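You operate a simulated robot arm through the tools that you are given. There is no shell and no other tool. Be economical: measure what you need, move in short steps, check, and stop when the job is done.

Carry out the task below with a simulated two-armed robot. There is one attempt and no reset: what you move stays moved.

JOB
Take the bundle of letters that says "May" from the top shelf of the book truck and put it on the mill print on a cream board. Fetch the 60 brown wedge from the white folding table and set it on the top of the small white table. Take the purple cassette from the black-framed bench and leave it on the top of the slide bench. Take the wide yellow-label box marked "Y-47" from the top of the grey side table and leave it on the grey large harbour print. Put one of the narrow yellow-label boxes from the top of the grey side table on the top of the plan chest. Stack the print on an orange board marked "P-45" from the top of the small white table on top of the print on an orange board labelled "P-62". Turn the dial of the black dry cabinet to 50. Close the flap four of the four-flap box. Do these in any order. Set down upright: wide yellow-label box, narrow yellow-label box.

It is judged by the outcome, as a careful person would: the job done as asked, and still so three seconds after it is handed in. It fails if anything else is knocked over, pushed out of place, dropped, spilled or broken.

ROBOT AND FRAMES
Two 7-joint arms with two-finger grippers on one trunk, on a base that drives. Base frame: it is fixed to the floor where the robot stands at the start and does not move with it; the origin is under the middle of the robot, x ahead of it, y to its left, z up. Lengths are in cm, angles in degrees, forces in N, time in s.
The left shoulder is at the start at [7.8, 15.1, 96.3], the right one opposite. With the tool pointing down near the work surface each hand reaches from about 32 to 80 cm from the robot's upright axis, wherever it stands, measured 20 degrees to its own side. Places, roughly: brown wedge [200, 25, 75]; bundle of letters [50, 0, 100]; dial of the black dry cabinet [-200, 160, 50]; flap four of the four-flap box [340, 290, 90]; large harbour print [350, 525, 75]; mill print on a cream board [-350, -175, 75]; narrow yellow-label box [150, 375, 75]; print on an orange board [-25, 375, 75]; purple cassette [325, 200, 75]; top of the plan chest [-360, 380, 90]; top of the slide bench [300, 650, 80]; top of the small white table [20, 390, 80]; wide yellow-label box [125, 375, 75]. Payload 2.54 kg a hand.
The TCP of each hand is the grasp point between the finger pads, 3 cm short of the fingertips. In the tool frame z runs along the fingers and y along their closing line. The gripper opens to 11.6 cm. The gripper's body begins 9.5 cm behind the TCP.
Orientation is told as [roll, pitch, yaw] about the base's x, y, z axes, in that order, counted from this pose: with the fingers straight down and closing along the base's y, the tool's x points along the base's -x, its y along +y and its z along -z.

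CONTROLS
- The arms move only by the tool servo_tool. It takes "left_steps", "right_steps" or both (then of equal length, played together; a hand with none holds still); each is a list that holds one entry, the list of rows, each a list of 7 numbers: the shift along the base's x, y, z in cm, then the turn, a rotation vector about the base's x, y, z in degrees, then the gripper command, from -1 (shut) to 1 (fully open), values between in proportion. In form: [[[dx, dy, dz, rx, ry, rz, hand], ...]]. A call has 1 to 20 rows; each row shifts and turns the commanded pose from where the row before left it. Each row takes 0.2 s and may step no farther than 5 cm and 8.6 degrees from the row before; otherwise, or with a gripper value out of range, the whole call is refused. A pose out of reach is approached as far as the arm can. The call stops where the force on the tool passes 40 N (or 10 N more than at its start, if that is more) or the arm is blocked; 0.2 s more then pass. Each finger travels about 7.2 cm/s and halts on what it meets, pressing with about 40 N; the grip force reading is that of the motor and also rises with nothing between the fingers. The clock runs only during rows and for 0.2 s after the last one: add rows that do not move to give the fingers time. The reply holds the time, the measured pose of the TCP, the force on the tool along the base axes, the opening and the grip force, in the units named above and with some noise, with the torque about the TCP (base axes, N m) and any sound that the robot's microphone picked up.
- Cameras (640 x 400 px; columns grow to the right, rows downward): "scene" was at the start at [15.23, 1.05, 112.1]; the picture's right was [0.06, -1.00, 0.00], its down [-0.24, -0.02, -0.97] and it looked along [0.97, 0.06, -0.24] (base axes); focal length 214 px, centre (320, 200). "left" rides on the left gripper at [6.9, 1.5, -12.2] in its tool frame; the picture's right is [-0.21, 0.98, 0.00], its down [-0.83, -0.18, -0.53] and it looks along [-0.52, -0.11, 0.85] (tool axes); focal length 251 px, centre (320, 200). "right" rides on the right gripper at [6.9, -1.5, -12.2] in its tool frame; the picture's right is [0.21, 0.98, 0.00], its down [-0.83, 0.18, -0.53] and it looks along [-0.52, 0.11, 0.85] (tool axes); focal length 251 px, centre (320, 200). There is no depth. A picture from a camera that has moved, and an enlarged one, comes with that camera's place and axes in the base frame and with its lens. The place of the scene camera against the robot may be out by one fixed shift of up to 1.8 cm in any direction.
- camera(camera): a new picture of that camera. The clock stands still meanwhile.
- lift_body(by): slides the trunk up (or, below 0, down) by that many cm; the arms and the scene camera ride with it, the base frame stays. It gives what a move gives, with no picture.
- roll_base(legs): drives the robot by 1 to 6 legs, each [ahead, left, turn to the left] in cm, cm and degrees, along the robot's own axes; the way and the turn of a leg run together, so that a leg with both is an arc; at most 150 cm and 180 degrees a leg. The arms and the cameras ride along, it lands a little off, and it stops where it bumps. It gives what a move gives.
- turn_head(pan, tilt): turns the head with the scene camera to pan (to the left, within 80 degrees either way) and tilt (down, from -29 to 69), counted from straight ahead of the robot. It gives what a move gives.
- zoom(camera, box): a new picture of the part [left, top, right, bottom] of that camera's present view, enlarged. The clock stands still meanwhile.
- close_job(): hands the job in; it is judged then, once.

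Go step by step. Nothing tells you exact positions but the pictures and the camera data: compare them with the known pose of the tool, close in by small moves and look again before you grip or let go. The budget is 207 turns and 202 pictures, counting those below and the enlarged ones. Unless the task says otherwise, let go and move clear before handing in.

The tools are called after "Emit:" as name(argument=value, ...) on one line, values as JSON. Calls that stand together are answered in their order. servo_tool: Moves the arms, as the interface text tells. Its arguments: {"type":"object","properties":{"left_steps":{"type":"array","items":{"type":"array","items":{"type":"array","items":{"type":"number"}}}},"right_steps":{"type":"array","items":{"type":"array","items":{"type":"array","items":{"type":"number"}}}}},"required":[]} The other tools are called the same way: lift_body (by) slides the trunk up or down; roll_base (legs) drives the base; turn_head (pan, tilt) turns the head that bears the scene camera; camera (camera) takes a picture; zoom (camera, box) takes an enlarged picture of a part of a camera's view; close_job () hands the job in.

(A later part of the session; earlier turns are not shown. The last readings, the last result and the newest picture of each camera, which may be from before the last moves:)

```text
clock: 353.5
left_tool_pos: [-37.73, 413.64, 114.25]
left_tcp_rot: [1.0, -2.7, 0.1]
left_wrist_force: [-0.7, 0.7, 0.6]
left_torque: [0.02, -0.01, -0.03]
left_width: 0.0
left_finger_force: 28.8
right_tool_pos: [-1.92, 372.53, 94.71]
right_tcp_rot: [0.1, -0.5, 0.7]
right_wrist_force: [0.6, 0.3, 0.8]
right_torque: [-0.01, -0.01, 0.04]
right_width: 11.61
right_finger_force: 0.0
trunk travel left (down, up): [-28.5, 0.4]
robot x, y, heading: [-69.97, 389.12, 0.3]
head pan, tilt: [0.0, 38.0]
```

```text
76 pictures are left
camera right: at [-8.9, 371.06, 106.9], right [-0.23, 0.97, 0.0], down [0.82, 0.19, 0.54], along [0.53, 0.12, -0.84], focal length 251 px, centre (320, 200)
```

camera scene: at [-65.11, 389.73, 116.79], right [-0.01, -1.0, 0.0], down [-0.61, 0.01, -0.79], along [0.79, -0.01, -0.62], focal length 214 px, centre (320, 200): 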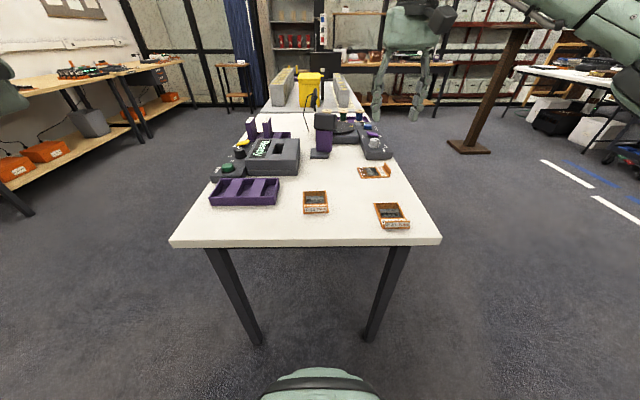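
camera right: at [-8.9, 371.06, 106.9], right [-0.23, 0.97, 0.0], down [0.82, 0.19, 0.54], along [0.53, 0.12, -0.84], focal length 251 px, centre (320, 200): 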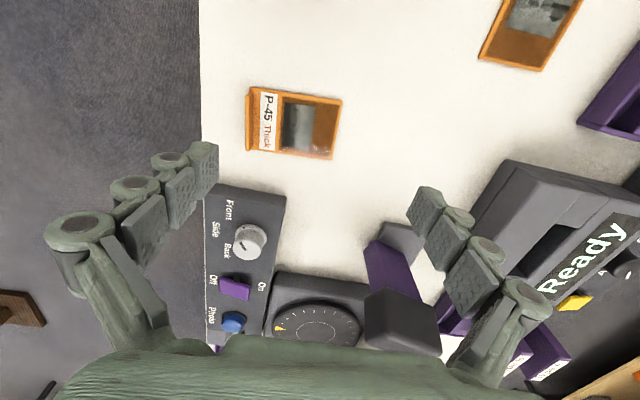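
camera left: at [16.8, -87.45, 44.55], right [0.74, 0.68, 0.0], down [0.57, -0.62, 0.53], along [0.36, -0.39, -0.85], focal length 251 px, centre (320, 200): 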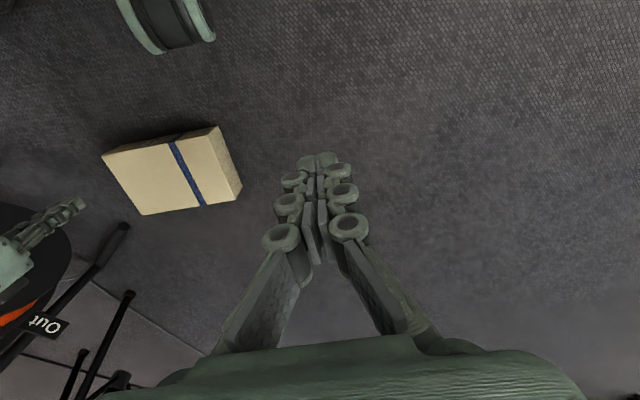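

Emit:
servo_tool(right_steps=[[[0.8, -1.3, 0, 0, 0, 2.9, 1], [0.8, -1.3, -1, 0, 0, 2.9, 1], [0, 0, -4, 0, 0, 0, 1], [0, 0, -4, 0, 0, 0, 1], [0, 0, -2, 0, 0, 0, 1], [0, 0, 0, 0, 0, 0, 1]]])

Emit:
camera(camera="right")

```text
clock: 354.9
left_tool_pos: [-37.61, 413.62, 114.14]
left_tcp_rot: [0.9, -2.7, 0.2]
left_wrist_force: [-0.2, 0.1, 0.8]
left_torque: [-0.02, -0.01, -0.02]
left_width: 0.0
left_finger_force: 29.0
right_tool_pos: [-0.29, 370.05, 83.63]
right_tcp_rot: [0.0, -0.4, 6.5]
right_wrist_force: [-0.3, -0.6, -0.7]
right_torque: [0.02, -0.04, 0.01]
right_width: 11.6
right_finger_force: 0.0
trunk travel left (down, up): [-28.5, 0.4]
robot x, y, heading: [-69.92, 389.35, 0.3]
head pan, tilt: [0.0, 38.0]
```

```text
75 pictures are left
camera right: at [-7.08, 367.76, 95.77], right [-0.32, 0.95, 0.0], down [0.8, 0.27, 0.54], along [0.51, 0.18, -0.84], focal length 251 px, centre (320, 200)
```

right: 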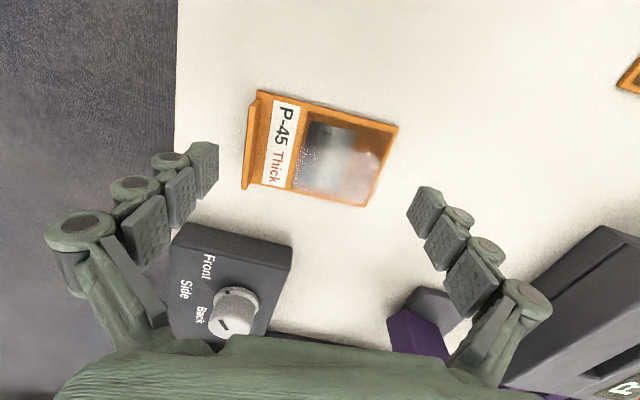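

Emit:
servo_tool(right_steps=[[[-0.5, 0, -0.6, 0, 0, 0, 1], [0, 0, -0.5, 0, 0, 0, 1], [0, 0, 0, 0, 0, 0, 0.6], [0, 0, 0, 0, 0, 0, 0.5], [0, 0, 0, 0, 0, 0, 0.4], [0, 0, 0, 0, 0, 0, 0.3], [0, 0, 0, 0, 0, 0, 0.3]]])

Emit:
camera(camera="right")

```text
clock: 356.5
left_tool_pos: [-37.66, 413.59, 114.25]
left_tcp_rot: [0.9, -2.8, 0.2]
left_wrist_force: [-0.4, 0.2, 0.0]
left_torque: [0.02, -0.05, -0.02]
left_width: 0.01
left_finger_force: 29.0
right_tool_pos: [-0.84, 369.86, 82.74]
right_tcp_rot: [0.1, -0.6, 6.6]
right_wrist_force: [0.7, -1.3, 7.2]
right_torque: [-0.32, 0.0, 0.0]
right_width: 7.85
right_finger_force: 1.7
trunk travel left (down, up): [-28.5, 0.4]
robot x, y, heading: [-69.95, 389.39, 0.3]
head pan, tilt: [0.0, 38.0]
```

```text
74 pictures are left
camera right: at [-7.63, 367.66, 94.86], right [-0.32, 0.95, 0.0], down [0.8, 0.27, 0.54], along [0.51, 0.17, -0.84], focal length 251 px, centre (320, 200)
```

right: 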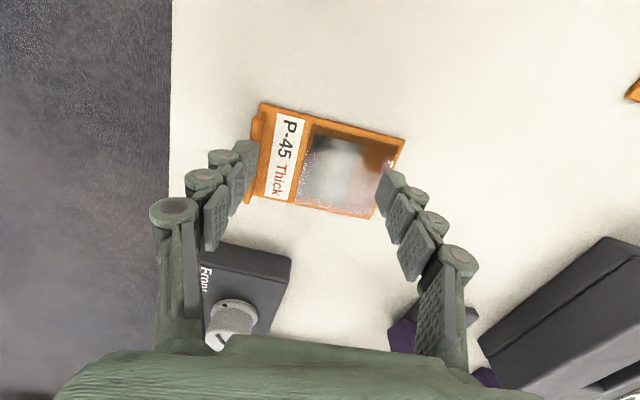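

The +y finger rode over the board. Reopen, lower to the tabletop, and close again.

Emit:
servo_tool(right_steps=[[[0, 0, 0.4, 0, 0, 0, 1], [0, 0, 0, 0, 0, 0, 1], [0, 0, 0, 0, 0, 0, 1], [0, 0, -0.5, 0, 0, 0, 1], [0, 0, -0.3, 0, 0, 0, 1], [0, 0, -0.3, 0, 0, 0, 1], [0, 0, 0, 0, 0, 0, 1]]])

Emit:
camera(camera="right")

```text
clock: 358.1
left_tool_pos: [-37.6, 413.61, 114.14]
left_tcp_rot: [1.0, -2.7, 0.2]
left_wrist_force: [0.4, -0.1, 0.3]
left_torque: [0.02, -0.02, -0.01]
left_width: 0.0
left_finger_force: 28.8
right_tool_pos: [-0.98, 369.91, 82.02]
right_tcp_rot: [0.1, -0.3, 6.5]
right_wrist_force: [0.0, 0.5, -0.2]
right_torque: [0.04, 0.0, -0.01]
right_width: 11.61
right_finger_force: 0.0
trunk travel left (down, up): [-28.5, 0.4]
robot x, y, heading: [-70.0, 389.63, 0.3]
head pan, tilt: [0.0, 38.0]
```

```text
73 pictures are left
camera right: at [-7.7, 367.69, 94.11], right [-0.32, 0.95, 0.0], down [0.8, 0.27, 0.54], along [0.51, 0.17, -0.84], focal length 251 px, centre (320, 200)
```

right: 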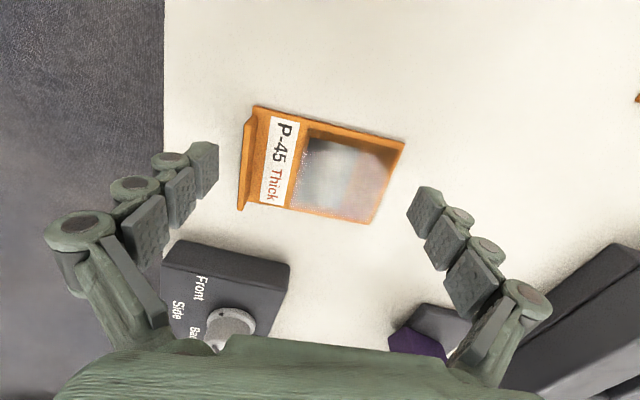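

Emit:
servo_tool(right_steps=[[[0, 0, -0.3, 0, 0, 0, 1], [0, 0, -0.2, 0, 0, 0, 1], [0, 0, 0, 0, 0, 0, 0.8], [0, 0, 0, 0, 0, 0, 0.6], [0, 0, 0, 0, 0, 0, 0.4], [0, 0, 0, 0, 0, 0, 0.2], [0, 0, 0, 0, 0, 0, 0.2]]])

Emit:
camera(camera="right")

```text
clock: 359.7
left_tool_pos: [-37.71, 413.68, 114.21]
left_tcp_rot: [1.0, -2.7, 0.2]
left_wrist_force: [0.3, -0.7, 0.7]
left_torque: [0.0, 0.01, 0.0]
left_width: 0.03
left_finger_force: 28.4
right_tool_pos: [-0.92, 369.85, 81.45]
right_tcp_rot: [0.1, -0.3, 6.5]
right_wrist_force: [0.1, -0.7, 0.0]
right_torque: [-0.01, -0.01, 0.0]
right_width: 6.97
right_finger_force: 0.1
trunk travel left (down, up): [-28.5, 0.4]
robot x, y, heading: [-69.78, 388.84, 0.2]
head pan, tilt: [0.0, 38.0]
```

```text
72 pictures are left
camera right: at [-7.69, 367.65, 93.6], right [-0.32, 0.95, 0.0], down [0.8, 0.27, 0.54], along [0.51, 0.17, -0.84], focal length 251 px, centre (320, 200)
```

right: 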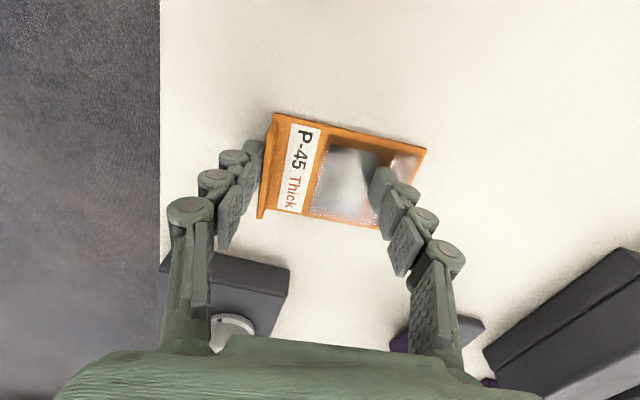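

Table is lower than thought. Reopen and descend until touching the tabletop.

Emit:
servo_tool(right_steps=[[[0, 0, 0.3, 0, 0, 0, 1], [0, 0, 0, 0, 0, 0, 1], [0, 0, 0, 0, 0, 0, 1], [0, 0.7, 0, 0, 0, 0, 1], [0, 0, -0.5, 0, 0, 0, 1], [0, 0, -0.5, 0, 0, 0, 1], [0, 0, -0.5, 0, 0, 0, 1], [0, 0, -0.5, 0, 0, 0, 1], [0, 0, -0.5, 0, 0, 0, 1], [0, 0, -0.4, 0, 0, 0, 1], [0, 0, -0.4, 0, 0, 0, 1], [0, 0, 0, 0, 0, 0, 1]]])

Emit:
camera(camera="right")

```text
clock: 362.3
left_tool_pos: [-37.92, 413.66, 114.3]
left_tcp_rot: [0.9, -2.9, 0.2]
left_wrist_force: [-0.5, -0.4, 0.2]
left_torque: [-0.02, -0.01, 0.0]
left_width: 0.0
left_finger_force: 28.6
right_tool_pos: [-0.87, 370.53, 78.96]
right_tcp_rot: [0.0, -0.8, 6.4]
right_wrist_force: [-0.2, -4.6, 22.8]
right_torque: [-0.71, 0.19, 0.15]
right_width: 11.61
right_finger_force: 0.6
trunk travel left (down, up): [-28.5, 0.4]
robot x, y, heading: [-69.85, 389.26, 0.1]
head pan, tilt: [0.0, 38.0]
```

```text
71 pictures are left
camera right: at [-7.81, 368.35, 91.01], right [-0.32, 0.95, 0.0], down [0.79, 0.27, 0.54], along [0.52, 0.17, -0.84], focal length 251 px, centre (320, 200)
```

right: 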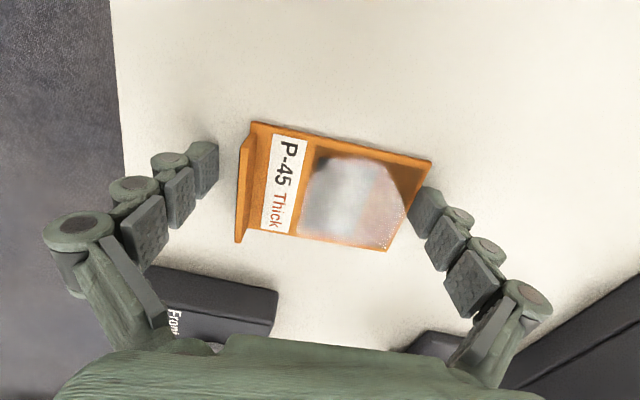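

The tabletop is at z≈76 and the board is ~11 cm long — too tight lengthwise. I'll instead grip its upright tab at (1.4,366).

Emit:
servo_tool(right_steps=[[[0, 0, 3, 0, 0, 0, 0.6], [0, 0, 3, 0, 0, 0, 0], [1.2, -2.2, 0, 0, 0, 0, 0], [1.1, -2.2, 0, 0, 0, 0, 0], [0, 0, -2, 0, 0, 0, 0], [0, 0, 0, 0, 0, 0, 0]]])

Emit:
camera(camera="right")

```text
clock: 363.7
left_tool_pos: [-37.54, 413.61, 114.23]
left_tcp_rot: [1.0, -2.6, 0.2]
left_wrist_force: [-0.1, 0.4, 0.3]
left_torque: [-0.01, 0.0, 0.01]
left_width: 0.01
left_finger_force: 28.7
right_tool_pos: [1.42, 366.24, 82.55]
right_tcp_rot: [0.0, -0.3, 6.5]
right_wrist_force: [-0.1, 0.7, -0.3]
right_torque: [-0.02, 0.03, -0.01]
right_width: 5.79
right_finger_force: 0.0
trunk travel left (down, up): [-28.5, 0.4]
robot x, y, heading: [-70.14, 389.74, 0.5]
head pan, tilt: [0.0, 38.0]
```

```text
70 pictures are left
camera right: at [-5.33, 363.97, 94.61], right [-0.32, 0.95, 0.0], down [0.8, 0.27, 0.54], along [0.51, 0.17, -0.84], focal length 251 px, centre (320, 200)
```

right: 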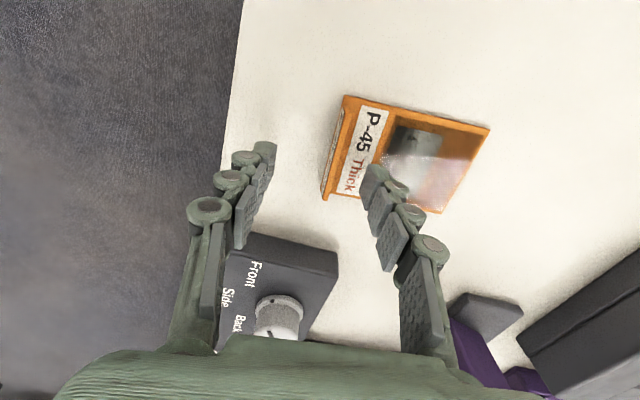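

Emit:
servo_tool(right_steps=[[[-0.8, 0.75, 0, 0, 0, 3.5, 0], [0, 0, -1.2, 0, 0, 0, 0], [0, 0, -1.0, 0, 0, 0, 0], [0, 0, 0, 0, 0, 0, -0.5], [0, 0, 0, 0, 0, 0, -1], [0, 0, 0, 0, 0, 0, -1], [0, 0, 0, 0, 0, 0, -1]]])

Emit:
camera(camera="right")

```text
clock: 365.3
left_tool_pos: [-37.75, 413.5, 114.24]
left_tcp_rot: [0.8, -2.8, 0.2]
left_wrist_force: [0.2, 0.2, -0.6]
left_torque: [-0.02, 0.0, -0.04]
left_width: 0.0
left_finger_force: 28.8
right_tool_pos: [0.73, 366.56, 81.09]
right_tcp_rot: [-0.1, -1.1, 9.6]
right_wrist_force: [-2.1, -1.9, 13.2]
right_torque: [-0.01, 0.12, -0.1]
right_width: 0.59
right_finger_force: 31.5
trunk travel left (down, up): [-28.5, 0.4]
robot x, y, heading: [-69.63, 389.27, 0.2]
head pan, tilt: [0.0, 38.0]
stopped in row 7 (right hand): the force on the tool passed its limit at 43 N (the readings are from after the stop); the commanded pose is now the measured one
```

```text
69 pictures are left
camera right: at [-5.93, 363.9, 93.18], right [-0.37, 0.93, -0.01], down [0.77, 0.31, 0.55], along [0.51, 0.2, -0.84], focal length 251 px, centre (320, 200)
```

right: 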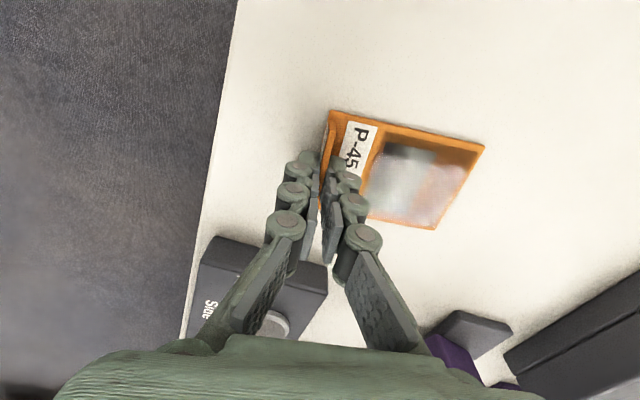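

Emit:
servo_tool(right_steps=[[[0, 0, 0.3, 0, 0, 0, -1], [0, 0, 0.7, 0, 0, 0, -1], [0, 0, 2, 0, 0, 0, -1], [0, 0, 3, 0, 0, 0, -1], [0, 0, 0, 0, 0, 0, -1]]])

Emit:
camera(camera="right")

Emit:
zoom(camera="scene", box=[280, 120, 440, 240])

```text
clock: 366.5
left_tool_pos: [-37.52, 413.6, 114.23]
left_tcp_rot: [1.1, -2.7, 0.2]
left_wrist_force: [0.6, 0.4, -0.2]
left_torque: [-0.03, -0.01, 0.03]
left_width: 0.02
left_finger_force: 28.2
right_tool_pos: [0.93, 366.34, 86.87]
right_tcp_rot: [-0.1, -0.8, 9.6]
right_wrist_force: [-0.7, 0.0, -0.4]
right_torque: [-0.04, -0.03, -0.02]
right_width: 0.6
right_finger_force: 32.0
trunk travel left (down, up): [-28.5, 0.4]
robot x, y, heading: [-69.84, 389.44, 0.0]
head pan, tilt: [0.0, 38.0]
```

```text
68 pictures are left
camera right: at [-5.86, 363.81, 98.97], right [-0.37, 0.93, 0.0], down [0.78, 0.31, 0.54], along [0.51, 0.2, -0.84], focal length 251 px, centre (320, 200)
```

right: 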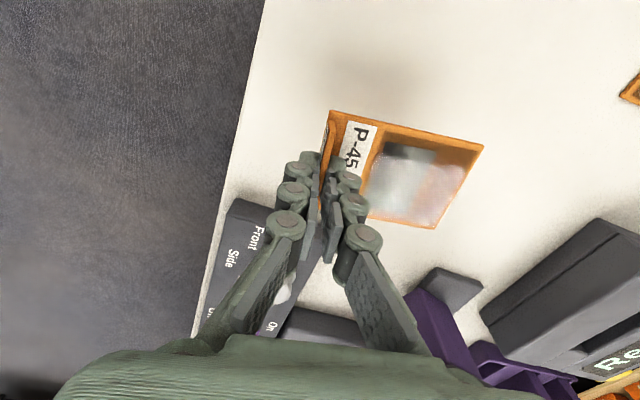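

```text
3.33 times, centred on (360, 180) of scene
camera zoom: at [-55.31, 389.9, 116.77], right [0.0, -1.0, 0.0], down [-0.62, 0.0, -0.79], along [0.79, 0.0, -0.62], focal length 715 px, centre (187, 267)
```

zoom: 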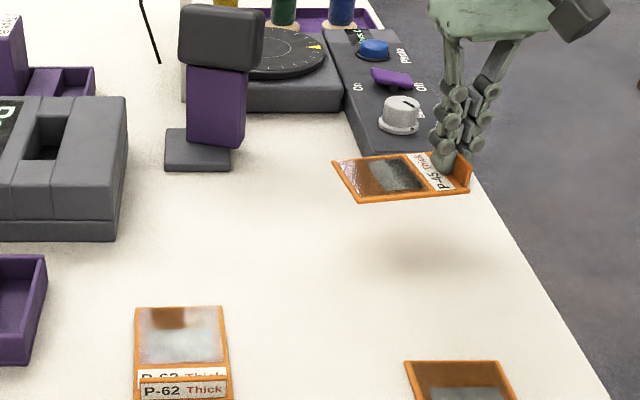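

Lifted level. Moving P-45 over P-62 and squaring it.

Emit:
servo_tool(right_steps=[[[-2.73, 3.2, 1, 0, 0, -1.6, -1], [-2.73, 3.2, 0, 0, 0, -1.6, -1], [-2.73, 3.2, 0, 0, 0, -1.6, -1], [-2.73, 3.2, 0, 0, 0, -1.6, -1], [-2.73, 3.2, 0, 0, 0, -1.6, -1], [-2.75, 3.3, 0, 0, 0, -1.6, -1], [0, 0, -2.5, 0, 0, 0, -1], [0, 0, 0, 0, 0, 0, -1]]])

Emit:
camera(camera="right")

Emit:
zoom(camera="scene", box=[260, 160, 420, 270])

```text
clock: 368.3
left_tool_pos: [-37.57, 413.61, 114.17]
left_tcp_rot: [1.0, -2.7, 0.2]
left_wrist_force: [0.5, 0.3, 0.4]
left_torque: [0.01, 0.01, 0.01]
left_width: 0.0
left_finger_force: 29.1
right_tool_pos: [-15.91, 385.84, 85.55]
right_tcp_rot: [-0.1, -0.8, -0.1]
right_wrist_force: [0.3, 0.1, -0.6]
right_torque: [-0.02, 0.0, 0.0]
right_width: 0.6
right_finger_force: 31.9
trunk travel left (down, up): [-28.5, 0.4]
robot x, y, heading: [-69.83, 389.58, -0.0]
head pan, tilt: [0.0, 38.0]
```

```text
66 pictures are left
camera right: at [-22.89, 384.48, 97.51], right [-0.21, 0.98, -0.01], down [0.82, 0.18, 0.55], along [0.53, 0.11, -0.84], focal length 251 px, centre (320, 200)
```

right: 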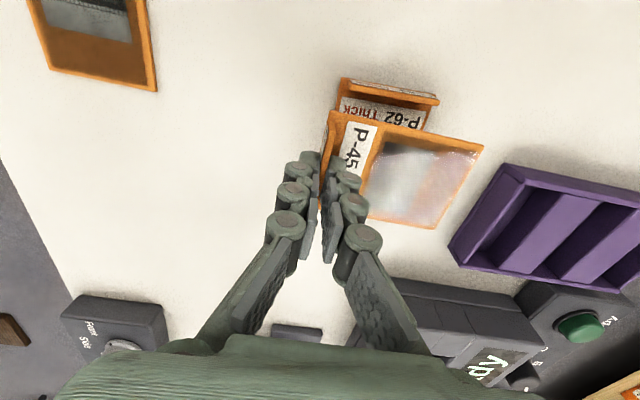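

```text
3.64 times, centred on (340, 215) of scene
camera zoom: at [-55.34, 389.92, 116.78], right [0.0, -1.0, 0.0], down [-0.62, 0.0, -0.79], along [0.79, 0.0, -0.62], focal length 780 px, centre (247, 146)
```

zoom: 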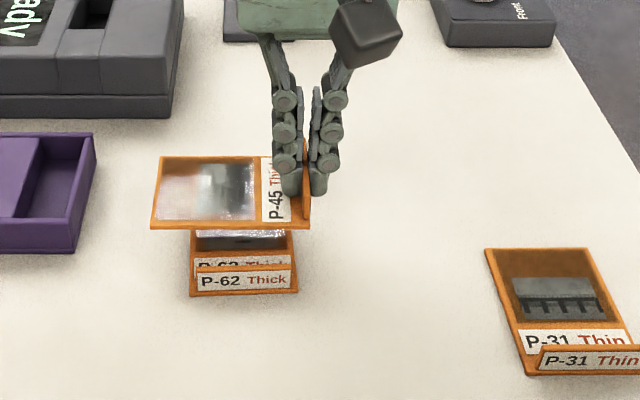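

Emit:
servo_tool(right_steps=[[[0, -0.9, -1, 0, 0, 0, -1], [0, 0, -1, 0, 0, 0, -1], [0, 0, -0.7, 0, 0, 0, -1], [0, 0, -0.5, 0, 0, 0, -1], [0, 0, 0, 0, 0, 0, -1]]])

Emit:
zoom(camera="scene", box=[260, 160, 420, 270])

```text
clock: 369.5
left_tool_pos: [-37.72, 413.61, 114.25]
left_tcp_rot: [1.1, -2.7, 0.3]
left_wrist_force: [-0.6, 0.7, -0.5]
left_torque: [0.02, 0.0, 0.01]
left_width: 0.01
left_finger_force: 29.1
right_tool_pos: [-15.57, 384.87, 82.3]
right_tcp_rot: [-0.2, -0.8, -0.2]
right_wrist_force: [0.0, -0.4, -0.2]
right_torque: [-0.02, -0.03, 0.02]
right_width: 0.6
right_finger_force: 31.5
trunk travel left (down, up): [-28.5, 0.4]
robot x, y, heading: [-69.64, 389.17, 0.1]
head pan, tilt: [0.0, 38.0]
```

```text
3.64 times, centred on (340, 215) of scene
camera zoom: at [-55.33, 389.91, 116.78], right [0.0, -1.0, 0.0], down [-0.62, 0.0, -0.79], along [0.79, 0.0, -0.62], focal length 780 px, centre (247, 146)
```

zoom: 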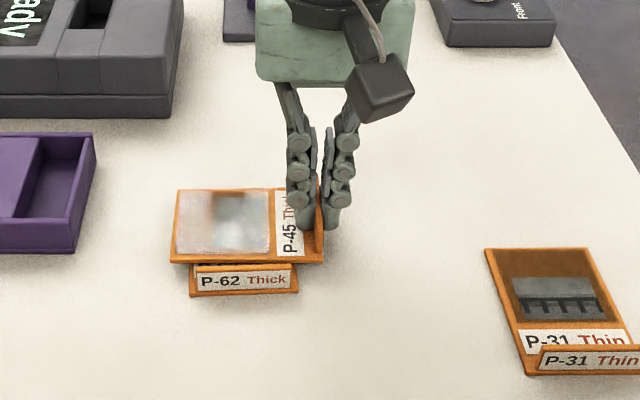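

Emit:
servo_tool(right_steps=[[[0.3, 0, -0.4, 0, 0, 0, -1], [0, 0, -0.3, 0, 0, 0, -1], [0, 0, -0.2, 0, 0, 0, -1], [0, 0, 0, 0, 0, 0, -1]]])

```text
clock: 370.5
left_tool_pos: [-37.79, 413.6, 114.28]
left_tcp_rot: [1.0, -2.9, 0.3]
left_wrist_force: [-0.6, 0.0, -0.1]
left_torque: [0.01, 0.03, -0.01]
left_width: 0.0
left_finger_force: 28.6
right_tool_pos: [-15.22, 384.8, 81.4]
right_tcp_rot: [0.1, -1.1, -0.1]
right_wrist_force: [-0.2, -1.5, 13.0]
right_torque: [0.18, 0.01, -0.02]
right_width: 0.59
right_finger_force: 31.8
trunk travel left (down, up): [-28.5, 0.4]
robot x, y, heading: [-69.98, 389.11, 0.1]
head pan, tilt: [0.0, 38.0]
```

Contact at 13 N. Releasing slowly and rising.

Emit:
servo_tool(right_steps=[[[0, 0, 0.1, 0, 0, 0, -0.9], [0, 0, 0, 0, 0, 0, -0.75], [0, 0, 0, 0, 0, 0, -0.7], [0, 0, 2, 0, 0, 0, -0.7], [0, 0, 4, 0, 0, 0, -0.7], [0, 0, 4.5, 0, 0, 0, -0.7], [0, 0, 4.5, 0, 0, 0, -0.7], [0, -2, 4.5, 0, 0, 0, -0.7]]])

Emit:
zoom(camera="scene", box=[260, 120, 440, 270])

Emit:
roll_base(legs=[[-30, 0, 0], [0, -110, 0]])

Emit:
camera(camera="scene")

```text
clock: 372.3
left_tool_pos: [-37.39, 413.53, 114.25]
left_tcp_rot: [1.0, -2.7, 0.4]
left_wrist_force: [-0.2, -0.4, 0.4]
left_torque: [-0.02, 0.01, 0.02]
left_width: 0.01
left_finger_force: 28.7
right_tool_pos: [-15.18, 382.76, 100.81]
right_tcp_rot: [-0.2, -0.7, 0.1]
right_wrist_force: [-0.3, 0.9, -0.3]
right_torque: [0.01, -0.01, 0.02]
right_width: 1.7
right_finger_force: 0.1
trunk travel left (down, up): [-28.5, 0.4]
robot x, y, heading: [-69.97, 389.32, 0.2]
head pan, tilt: [0.0, 38.0]
```

```text
2.67 times, centred on (350, 195) of scene
camera zoom: at [-55.37, 389.88, 116.78], right [0.0, -1.0, 0.0], down [-0.62, 0.0, -0.79], along [0.79, 0.0, -0.62], focal length 572 px, centre (240, 213)
```

zoom: 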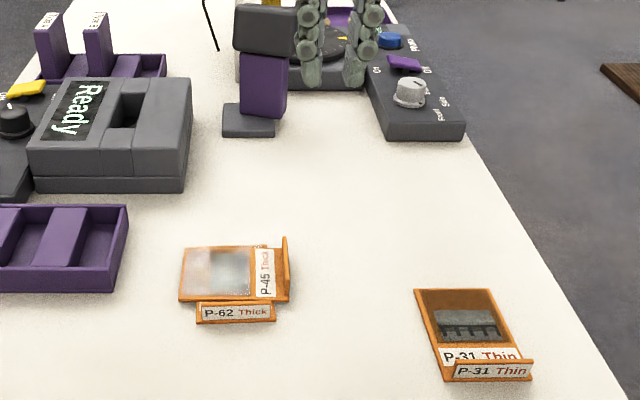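

```text
clock: 384.9
left_tool_pos: [-68.1, 303.03, 114.18]
left_tcp_rot: [0.9, -2.7, 0.2]
left_wrist_force: [0.4, 0.0, -0.9]
left_torque: [-0.02, -0.03, 0.01]
left_width: 0.0
left_finger_force: 28.3
right_tool_pos: [-45.55, 272.1, 100.89]
right_tcp_rot: [-0.1, -0.7, -0.1]
right_wrist_force: [-0.6, 0.3, 0.4]
right_torque: [0.07, -0.02, -0.03]
right_width: 1.77
right_finger_force: 0.1
trunk travel left (down, up): [-28.5, 0.4]
robot x, y, heading: [-99.95, 278.79, 0.3]
head pan, tilt: [0.0, 38.0]
```

```text
62 pictures are left
camera scene: at [-85.79, 279.28, 116.78], right [0.0, -1.0, 0.0], down [-0.62, 0.0, -0.79], along [0.79, 0.0, -0.62], focal length 214 px, centre (320, 200)
```

scene: 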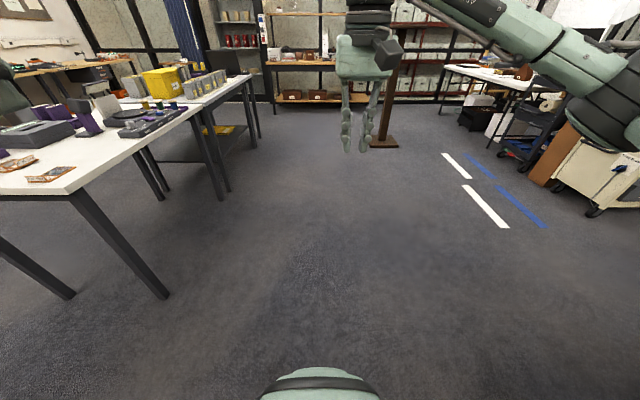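

Stacked neatly. Next the grey side table: drive east along the open floor and face north.

Emit:
roll_base(legs=[[120, 8, 0], [105, 8, 0], [0, 0, 90]])

Emit:
turn_head(pan=0, tilt=25)

Emit:
camera(camera="scene")

```text
clock: 399.9
left_tool_pos: [101.17, 326.81, 114.24]
left_tcp_rot: [0.9, -2.8, 90.9]
left_wrist_force: [0.0, 1.0, -0.6]
left_torque: [0.01, -0.02, 0.0]
left_width: 0.0
left_finger_force: 28.5
right_tool_pos: [131.61, 349.79, 100.9]
right_tcp_rot: [-0.1, -0.8, 90.8]
right_wrist_force: [-0.2, 0.3, -0.5]
right_torque: [0.03, -0.01, -0.03]
right_width: 1.72
right_finger_force: 0.0
trunk travel left (down, up): [-28.5, 0.4]
robot x, y, heading: [125.79, 295.01, 91.1]
head pan, tilt: [0.0, 38.0]
```

```text
clock: 400.7
left_tool_pos: [101.26, 326.81, 114.16]
left_tcp_rot: [0.9, -2.7, 91.0]
left_wrist_force: [-0.4, 0.0, -0.7]
left_torque: [-0.02, -0.02, 0.0]
left_width: 0.0
left_finger_force: 28.2
right_tool_pos: [131.64, 349.72, 100.82]
right_tcp_rot: [-0.1, -0.8, 90.8]
right_wrist_force: [0.3, 0.0, -0.2]
right_torque: [-0.02, -0.02, -0.01]
right_width: 1.75
right_finger_force: 0.1
trunk travel left (down, up): [-28.5, 0.4]
robot x, y, heading: [125.92, 294.59, 91.0]
head pan, tilt: [0.0, 25.0]
```

```text
61 pictures are left
camera scene: at [124.66, 311.31, 118.81], right [1.0, 0.02, 0.0], down [0.01, -0.42, -0.91], along [-0.02, 0.91, -0.42], focal length 214 px, centre (320, 200)
```

scene: 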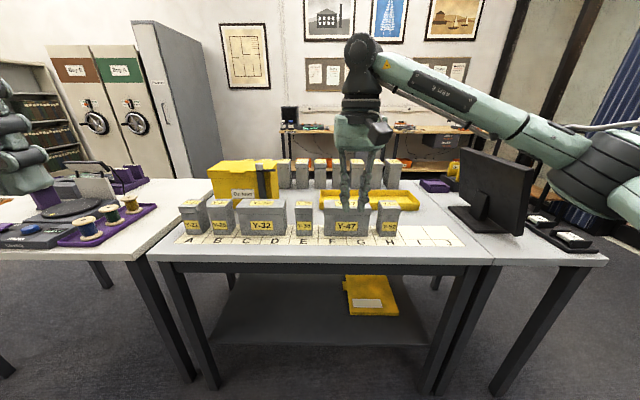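

Emit:
zoom(camera="scene", box=[150, 150, 500, 270])

```text
1.83 times, centred on (325, 210) of scene
camera zoom: at [124.66, 311.31, 118.81], right [1.0, 0.02, 0.0], down [0.01, -0.42, -0.91], along [-0.02, 0.91, -0.42], focal length 392 px, centre (311, 182)
```

zoom: 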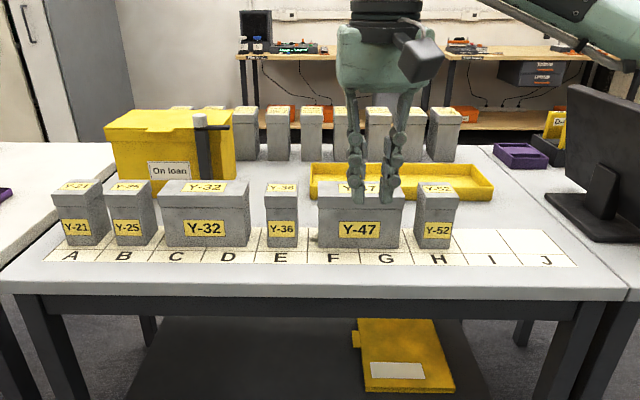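

Wide Y-47 sits near x 124–140, y≈374–381; narrow ones include Y-36 and Y-52. I move closer and rotate the right hand −90° to grip Y-47 across its depth.

Emit:
roll_base(legs=[[23, 8, -1]])

Emit:
servo_tool(right_steps=[[[0, 0.5, 0.5, 0, 0, -8.2, 0.5], [0, 0.5, 0.5, 0, 0, -8.2, 0.5], [0, 0.5, 0, 0, 0, -8.2, 0.5], [0, 0.5, 0, 0, 0, -8.2, 0.5], [0, 0, 0, 0, 0, -8.2, 0.5], [0, 0, 0, 0, 0, -8.2, 0.5], [0, 0, 0, 0, 0, -8.2, 0.5], [0, 0, 0, 0, 0, -8.2, 0.5], [0, 0, 0, 0, 0, -8.2, 0.5], [0, 0, 0, 0, 0, -8.2, 0.5], [0, 0, 0, 0, 0, -8.2, 0.5], [0, 0, 0, 0, 0, 0, 0.5]]])

Emit:
camera(camera="right")

```text
clock: 402.5
left_tool_pos: [93.42, 349.94, 114.19]
left_tcp_rot: [0.9, -2.8, 90.2]
left_wrist_force: [-0.2, 0.7, -1.5]
left_torque: [-0.07, 0.0, 0.02]
left_width: 0.02
left_finger_force: 28.3
right_tool_pos: [124.17, 372.55, 100.89]
right_tcp_rot: [0.0, -0.9, 90.1]
right_wrist_force: [0.0, -0.2, 0.3]
right_torque: [-0.05, -0.03, 0.02]
right_width: 1.76
right_finger_force: 0.0
trunk travel left (down, up): [-28.5, 0.4]
robot x, y, heading: [117.42, 317.73, 90.4]
head pan, tilt: [0.0, 25.0]
```

```text
clock: 405.1
left_tool_pos: [93.37, 349.87, 114.12]
left_tcp_rot: [0.9, -2.7, 90.3]
left_wrist_force: [-0.2, -0.3, 0.1]
left_torque: [0.02, 0.02, 0.01]
left_width: 0.0
left_finger_force: 28.5
right_tool_pos: [124.12, 374.42, 101.85]
right_tcp_rot: [0.0, -0.9, -0.3]
right_wrist_force: [0.1, -0.2, -0.2]
right_torque: [0.03, 0.01, 0.04]
right_width: 8.68
right_finger_force: 0.1
trunk travel left (down, up): [-28.5, 0.4]
robot x, y, heading: [117.61, 317.87, 90.2]
head pan, tilt: [0.0, 25.0]
```

```text
59 pictures are left
camera right: at [117.08, 373.14, 113.85], right [-0.21, 0.98, -0.01], down [0.82, 0.18, 0.55], along [0.53, 0.11, -0.84], focal length 251 px, centre (320, 200)
```

right: 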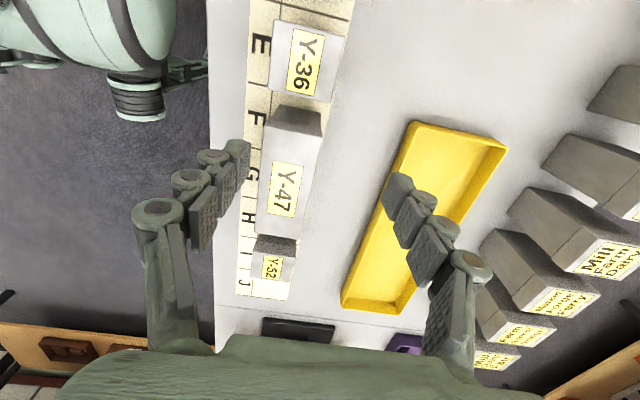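

Emit:
servo_tool(right_steps=[[[3.5, -0.7, 0, 0, 0, 0, 0.5], [3.6, -0.8, -1.5, 0, 0, 0, 0.5], [0, 0, -4, 0, 0, 0, 0.5], [0, 0, -1, 0, 0, 0, 0.5], [0, 0, 0, 0, 0, 0, 0.5]]])

Emit:
camera(camera="right")

```text
clock: 406.3
left_tool_pos: [93.37, 349.94, 114.22]
left_tcp_rot: [1.0, -2.7, 90.4]
left_wrist_force: [0.0, -0.2, 0.6]
left_torque: [0.01, 0.01, 0.02]
left_width: 0.01
left_finger_force: 28.8
right_tool_pos: [131.11, 373.0, 95.32]
right_tcp_rot: [-0.1, -0.8, -0.3]
right_wrist_force: [0.1, 0.4, -0.1]
right_torque: [0.0, 0.02, 0.02]
right_width: 8.66
right_finger_force: 0.0
trunk travel left (down, up): [-28.5, 0.4]
robot x, y, heading: [117.48, 317.64, 90.3]
head pan, tilt: [0.0, 25.0]
```

```text
58 pictures are left
camera right: at [124.12, 371.64, 107.33], right [-0.21, 0.98, 0.0], down [0.82, 0.18, 0.55], along [0.53, 0.11, -0.84], focal length 251 px, centre (320, 200)
```

right: 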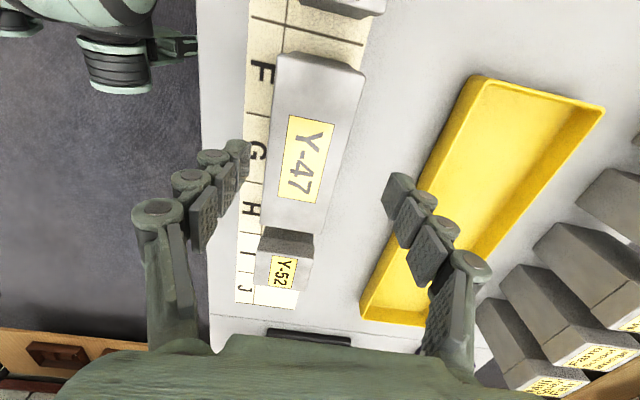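

Emit:
servo_tool(right_steps=[[[1.1, -0.6, 0, 0, 0, 0, 0.5], [0, 0, -3, 0, 0, 0, 0.5], [0, 0, -4, 0, 0, 0, 0.5], [0, 0, -3.5, 0, 0, 0, 0.5], [0, 0, 0, 0, 0, 0, -0.3], [0, 0, 0, 0, 0, 0, -1], [0, 0, 0, 0, 0, 0, -1], [0, 0, 0.5, 0, 0, 0, -1], [0, 0, 1.5, 0, 0, 0, -1], [0, 0, 4, 0, 0, 0, -1], [0, 0, 4, 0, 0, 0, -1], [0, 0, 4, 0, 0, 0, -1], [0, 0, 0, 0, 0, 0, -1]]])

Emit:
camera(camera="scene")

```text
clock: 409.1
left_tool_pos: [93.35, 349.94, 114.17]
left_tcp_rot: [1.1, -2.6, 90.3]
left_wrist_force: [-0.4, -0.3, -0.4]
left_torque: [0.01, 0.02, -0.01]
left_width: 0.02
left_finger_force: 28.2
right_tool_pos: [132.41, 372.52, 98.92]
right_tcp_rot: [-0.2, -0.8, -0.1]
right_wrist_force: [-1.0, 0.4, -3.6]
right_torque: [-0.03, 0.02, -0.02]
right_width: 5.96
right_finger_force: 39.6
trunk travel left (down, up): [-28.5, 0.4]
robot x, y, heading: [117.88, 317.85, 90.1]
head pan, tilt: [0.0, 25.0]
```

```text
57 pictures are left
camera scene: at [116.7, 334.29, 118.8], right [1.0, 0.0, 0.0], down [0.0, -0.42, -0.91], along [0.0, 0.91, -0.42], focal length 214 px, centre (320, 200)
```

scene: 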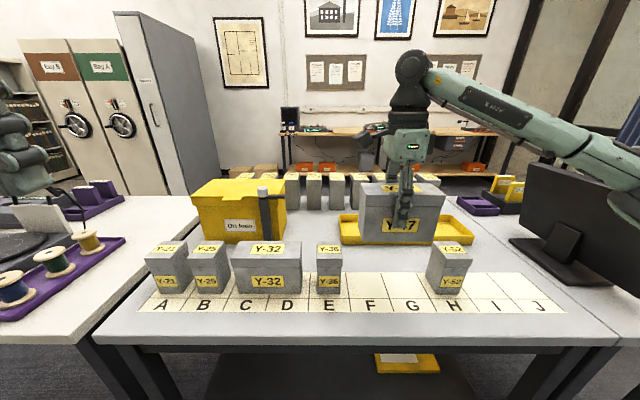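

Y-47 is held by the right hand. I shift right so the left hand can take narrow Y-36.

Emit:
roll_base(legs=[[0, -16, 0]])

Emit:
servo_tool(left_steps=[[[1.65, 3.7, -2.3, -2.7, -1, 0, 0.3], [1.65, 3.7, -2.3, 0, 0, 0, 0.3], [1.65, 3.7, -2.3, 0, 0, 0, 0.3], [1.65, 3.7, -2.3, 0, 0, 0, 0.3], [1.65, 3.7, -2.3, 0, 0, 0, 0.3], [1.65, 3.7, -2.3, 0, 0, 0, 0.3], [0, 0, -3, 0, 0, 0, 0.3], [0, 0, -2, 0, 0, 0, 0.3], [0, 0, 0, 0, 0, 0, 0.3]]])

Emit:
camera(camera="left")

```text
clock: 411.3
left_tool_pos: [109.62, 350.1, 114.24]
left_tcp_rot: [1.0, -2.7, 90.3]
left_wrist_force: [-0.7, 1.0, -0.5]
left_torque: [-0.01, 0.01, 0.0]
left_width: 0.0
left_finger_force: 28.5
right_tool_pos: [148.57, 372.53, 98.93]
right_tcp_rot: [-0.2, -0.9, -0.2]
right_wrist_force: [-0.8, 0.0, -4.8]
right_torque: [0.02, 0.08, 0.01]
right_width: 5.97
right_finger_force: 40.2
trunk travel left (down, up): [-28.5, 0.4]
robot x, y, heading: [133.95, 317.7, 90.2]
head pan, tilt: [0.0, 25.0]
```

```text
clock: 413.3
left_tool_pos: [119.44, 372.43, 95.02]
left_tcp_rot: [-0.1, 0.0, 90.4]
left_wrist_force: [-0.1, -0.3, 0.2]
left_torque: [0.04, 0.03, -0.01]
left_width: 7.56
left_finger_force: 0.1
right_tool_pos: [148.39, 372.57, 98.99]
right_tcp_rot: [-0.1, -0.8, -0.2]
right_wrist_force: [0.6, -0.8, -3.9]
right_torque: [0.02, 0.04, -0.04]
right_width: 5.92
right_finger_force: 40.5
trunk travel left (down, up): [-28.5, 0.4]
robot x, y, heading: [133.7, 317.92, 90.4]
head pan, tilt: [0.0, 25.0]
```

```text
56 pictures are left
camera left: at [117.87, 365.57, 107.39], right [-0.98, 0.21, 0.0], down [0.18, 0.83, 0.53], along [0.11, 0.52, -0.85], focal length 251 px, centre (320, 200)
```

left: 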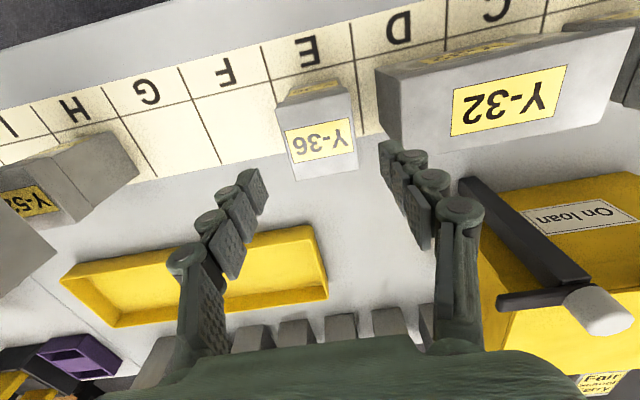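

Emit:
servo_tool(left_steps=[[[-0.1, -0.1, 0, 0, 0, 0, 0.1], [0, 0, 0, 0, 0, 0, 0.1], [0, 0, -3, 0, 0, 0, 0.1], [0, 0, -4, 0, 0, 0, 0.1], [0, 0, -3.5, 0, 0, 0, 0.1], [0, 0, 0, 0, 0, 0, -0.3], [0, 0, 0, 0, 0, 0, -1], [0, 0, 0.5, 0, 0, 0, -1], [0, 0, 1.5, 0, 0, 0, -1], [0, 0, 4, 0, 0, 0, -1], [0, 0, 4, 0, 0, 0, -1], [0, 0, 4, 0, 0, 0, -1], [0, 0, 0, 0, 0, 0, -1]]])

Emit:
camera(camera="scene")

```text
clock: 416.1
left_tool_pos: [119.46, 372.16, 98.85]
left_tcp_rot: [0.0, -0.1, 90.3]
left_wrist_force: [0.3, 0.0, -2.3]
left_torque: [-0.02, -0.03, 0.0]
left_width: 5.32
left_finger_force: 40.3
right_tool_pos: [148.63, 372.54, 98.94]
right_tcp_rot: [-0.2, -0.8, -0.1]
right_wrist_force: [-0.3, 0.3, -4.4]
right_torque: [0.0, 0.01, 0.02]
right_width: 5.96
right_finger_force: 40.1
trunk travel left (down, up): [-28.5, 0.4]
robot x, y, heading: [133.9, 318.16, 90.2]
head pan, tilt: [0.0, 25.0]
```

```text
55 pictures are left
camera scene: at [132.81, 334.37, 118.8], right [1.0, 0.0, 0.0], down [0.0, -0.42, -0.91], along [0.0, 0.91, -0.42], focal length 214 px, centre (320, 200)
```

scene: 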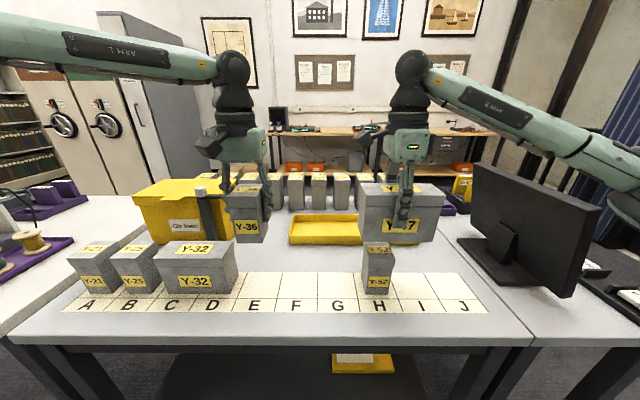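

Both boxes are held. Taking the narrow one west to the plan chest.

Emit:
roll_base(legs=[[-30, 0, 0], [0, 0, 90], [140, 0, 0], [140, 0, 0], [95, -25, 0]])

Emit:
turn_head(pan=-15, tilt=20)

Emit:
camera(camera="scene")

```text
clock: 439.9
left_tool_pos: [-296.4, 289.18, 98.84]
left_tcp_rot: [-0.1, 0.0, -178.1]
left_wrist_force: [-0.4, -0.6, -2.2]
left_torque: [-0.01, -0.02, 0.01]
left_width: 5.31
left_finger_force: 40.1
right_tool_pos: [-297.68, 318.34, 98.94]
right_tcp_rot: [-0.2, -0.8, 91.5]
right_wrist_force: [-0.1, -0.9, -4.8]
right_torque: [-0.04, -0.02, 0.02]
right_width: 5.96
right_finger_force: 40.1
trunk travel left (down, up): [-28.5, 0.4]
robot x, y, heading: [-242.22, 305.31, -178.1]
head pan, tilt: [0.0, 25.0]
```

```text
clock: 440.7
left_tool_pos: [-296.32, 289.1, 98.82]
left_tcp_rot: [0.0, 0.0, -178.1]
left_wrist_force: [-0.3, 0.6, -2.8]
left_torque: [0.02, -0.02, 0.01]
left_width: 5.31
left_finger_force: 39.8
right_tool_pos: [-297.56, 318.21, 98.78]
right_tcp_rot: [-0.2, -0.9, 91.6]
right_wrist_force: [-1.2, -0.2, -4.0]
right_torque: [-0.03, 0.04, 0.01]
right_width: 5.92
right_finger_force: 40.3
trunk travel left (down, up): [-28.5, 0.4]
robot x, y, heading: [-242.62, 305.0, -178.2]
head pan, tilt: [-15.0, 20.0]
```

```text
54 pictures are left
camera scene: at [-259.24, 307.4, 119.61], right [0.23, 0.97, 0.0], down [0.33, -0.08, -0.94], along [-0.92, 0.21, -0.34], focal length 214 px, centre (320, 200)
```

scene: 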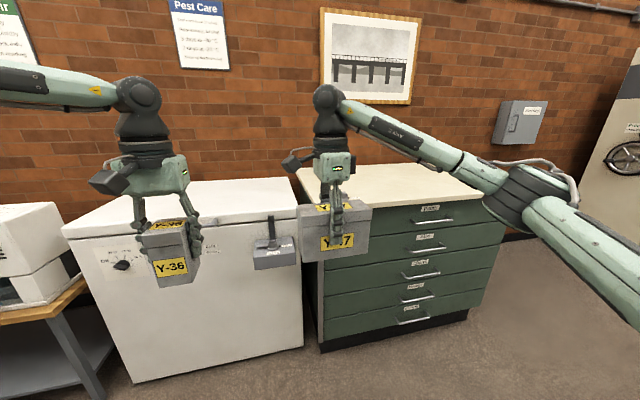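

The plan chest is ahead right, top clear at z≈87. Raise both boxes slightly, sidestep and move in.

Emit:
servo_tool(left_steps=[[[0, 0, 3, 0, 0, 0, -1], [0, 0, 1, 0, 0, 0, -1]]], right_steps=[[[0, 0, 3, 0, 0, 0, -1], [0, 0, 1, 0, 0, 0, -1]]])

Emit:
roll_base(legs=[[0, -82, -1.9], [57, 0, 0]])

Emit:
turn_head(pan=0, tilt=35)

Emit:
camera(camera="scene")

```text
clock: 441.3
left_tool_pos: [-296.47, 289.08, 102.84]
left_tcp_rot: [0.0, 0.0, -178.2]
left_wrist_force: [-0.3, 0.9, -1.6]
left_torque: [-0.01, 0.02, 0.02]
left_width: 5.35
left_finger_force: 40.3
right_tool_pos: [-297.65, 318.17, 102.92]
right_tcp_rot: [-0.2, -0.9, 91.6]
right_wrist_force: [0.7, -0.3, -4.3]
right_torque: [-0.06, -0.02, 0.02]
right_width: 5.98
right_finger_force: 40.3
trunk travel left (down, up): [-28.5, 0.4]
robot x, y, heading: [-242.62, 304.66, -178.2]
head pan, tilt: [-15.0, 20.0]
```

```text
clock: 452.2
left_tool_pos: [-349.89, 375.02, 102.7]
left_tcp_rot: [0.1, 0.2, 179.3]
left_wrist_force: [0.4, -0.5, -1.7]
left_torque: [0.02, 0.03, 0.03]
left_width: 5.32
left_finger_force: 40.0
right_tool_pos: [-349.6, 404.31, 102.91]
right_tcp_rot: [-0.3, -0.9, 88.7]
right_wrist_force: [0.5, 0.3, -3.0]
right_torque: [-0.04, 0.02, 0.04]
right_width: 5.95
right_finger_force: 39.8
trunk travel left (down, up): [-28.5, 0.4]
robot x, y, heading: [-295.3, 388.78, 179.3]
head pan, tilt: [-15.0, 20.0]
stopped in leg 2: the robot was blocked; the commanded pose is now the measured one
```

```text
clock: 452.9
left_tool_pos: [-350.01, 375.05, 102.72]
left_tcp_rot: [0.1, 0.1, 179.4]
left_wrist_force: [1.0, 0.5, -2.2]
left_torque: [-0.02, -0.02, 0.0]
left_width: 5.34
left_finger_force: 39.5
right_tool_pos: [-349.7, 404.25, 102.82]
right_tcp_rot: [-0.3, -0.9, 88.7]
right_wrist_force: [-0.6, 0.3, -3.8]
right_torque: [-0.05, -0.02, 0.0]
right_width: 5.95
right_finger_force: 39.9
trunk travel left (down, up): [-28.5, 0.4]
robot x, y, heading: [-295.57, 388.34, 179.3]
head pan, tilt: [0.0, 35.0]
```

```text
53 pictures are left
camera scene: at [-311.78, 389.26, 117.23], right [0.01, 1.0, 0.0], down [0.57, -0.01, -0.82], along [-0.82, 0.01, -0.57], focal length 214 px, centre (320, 200)
```

scene: 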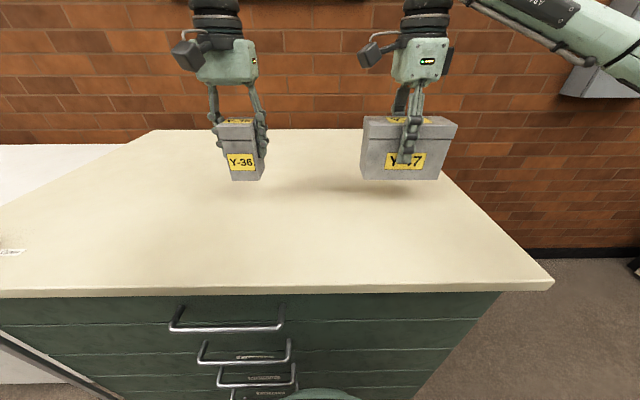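

Emit:
servo_tool(left_steps=[[[0, 0, -1.5, 0, 0, 0, -1], [0, 0, -1, 0, 0, 0, -1], [0, 0, -0.5, 0, 0, 0, -1], [0, 0, -0.5, 0, 0, 0, -1], [0, 0, -0.4, 0, 0, 0, -1], [0, 0, 0, 0, 0, 0, -1]]])

Emit:
zoom(camera="scene", box=[170, 100, 310, 200])

```text
clock: 454.4
left_tool_pos: [-350.04, 375.1, 98.76]
left_tcp_rot: [0.1, 0.1, 179.2]
left_wrist_force: [0.9, -0.1, -2.6]
left_torque: [-0.02, -0.04, -0.02]
left_width: 5.32
left_finger_force: 40.4
right_tool_pos: [-349.62, 404.35, 102.82]
right_tcp_rot: [-0.2, -0.9, 88.7]
right_wrist_force: [0.3, 0.9, -4.8]
right_torque: [0.0, -0.01, 0.03]
right_width: 5.94
right_finger_force: 39.8
trunk travel left (down, up): [-28.5, 0.4]
robot x, y, heading: [-295.4, 388.73, 179.1]
head pan, tilt: [0.0, 35.0]
```

```text
4.00 times, centred on (240, 150) of scene
camera zoom: at [-311.79, 389.25, 117.22], right [0.01, 1.0, 0.0], down [0.57, -0.01, -0.82], along [-0.82, 0.01, -0.57], focal length 858 px, centre (640, 400)
```

zoom: 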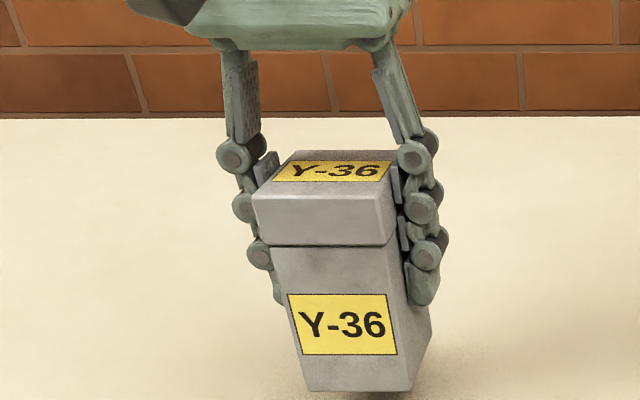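

Emit:
servo_tool(left_steps=[[[0, 0, -0.5, 0, 0, 0, -1], [0, 0, -0.4, 0, 0, 0, -1], [0, 0, -0.4, 0, 0, 0, -1], [0, 0, -0.4, 0, 0, 0, -1], [0, 0, 0, 0, 0, 0, -1]]])

```text
clock: 455.6
left_tool_pos: [-350.02, 375.18, 97.15]
left_tcp_rot: [-0.1, 0.1, 179.3]
left_wrist_force: [-1.1, 0.4, -2.1]
left_torque: [0.04, -0.03, 0.02]
left_width: 5.32
left_finger_force: 39.7
right_tool_pos: [-349.83, 404.23, 102.84]
right_tcp_rot: [-0.2, -0.9, 88.7]
right_wrist_force: [-0.5, 0.2, -4.9]
right_torque: [-0.08, 0.0, 0.0]
right_width: 5.99
right_finger_force: 40.2
trunk travel left (down, up): [-28.5, 0.4]
robot x, y, heading: [-295.19, 388.61, 179.4]
head pan, tilt: [0.0, 35.0]
```

Emit:
servo_tool(left_steps=[[[0, 0, -0.4, 0, 0, 0, -1], [0, 0, -0.4, 0, 0, 0, -1], [0, 0, -0.4, 0, 0, 0, -1], [0, 0, -0.4, 0, 0, 0, -1], [0, 0, -0.4, 0, 0, 0, -1], [0, 0, -0.4, 0, 0, 0, -1], [0, 0, 0, 0, 0, 0, -1]]])

Emit:
zoom(camera="scene", box=[170, 100, 310, 220])

```text
clock: 456.6
left_tool_pos: [-350.11, 375.31, 96.3]
left_tcp_rot: [-0.3, -0.7, 179.5]
left_wrist_force: [3.4, -0.6, 17.5]
left_torque: [-0.24, -0.51, -0.05]
left_width: 5.32
left_finger_force: 39.5
right_tool_pos: [-349.58, 404.22, 102.87]
right_tcp_rot: [-0.3, -1.0, 88.7]
right_wrist_force: [0.0, 0.7, -5.4]
right_torque: [-0.02, 0.02, -0.03]
right_width: 5.96
right_finger_force: 39.7
trunk travel left (down, up): [-28.5, 0.4]
robot x, y, heading: [-295.34, 388.58, 179.2]
head pan, tilt: [0.0, 35.0]
stopped in row 4 (left hand): the force on the tool passed its limit at 57 N (the readings are from after the stop); the commanded pose is now the measured one
```

```text
3.33 times, centred on (240, 160) of scene
camera zoom: at [-311.64, 389.27, 117.22], right [0.01, 1.0, 0.0], down [0.57, -0.01, -0.82], along [-0.82, 0.01, -0.57], focal length 715 px, centre (587, 333)
```

zoom: 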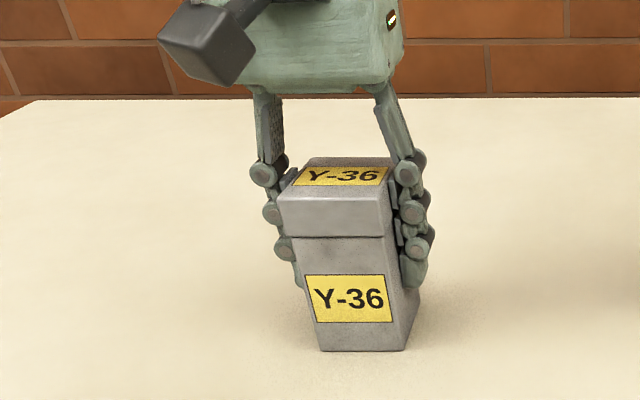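

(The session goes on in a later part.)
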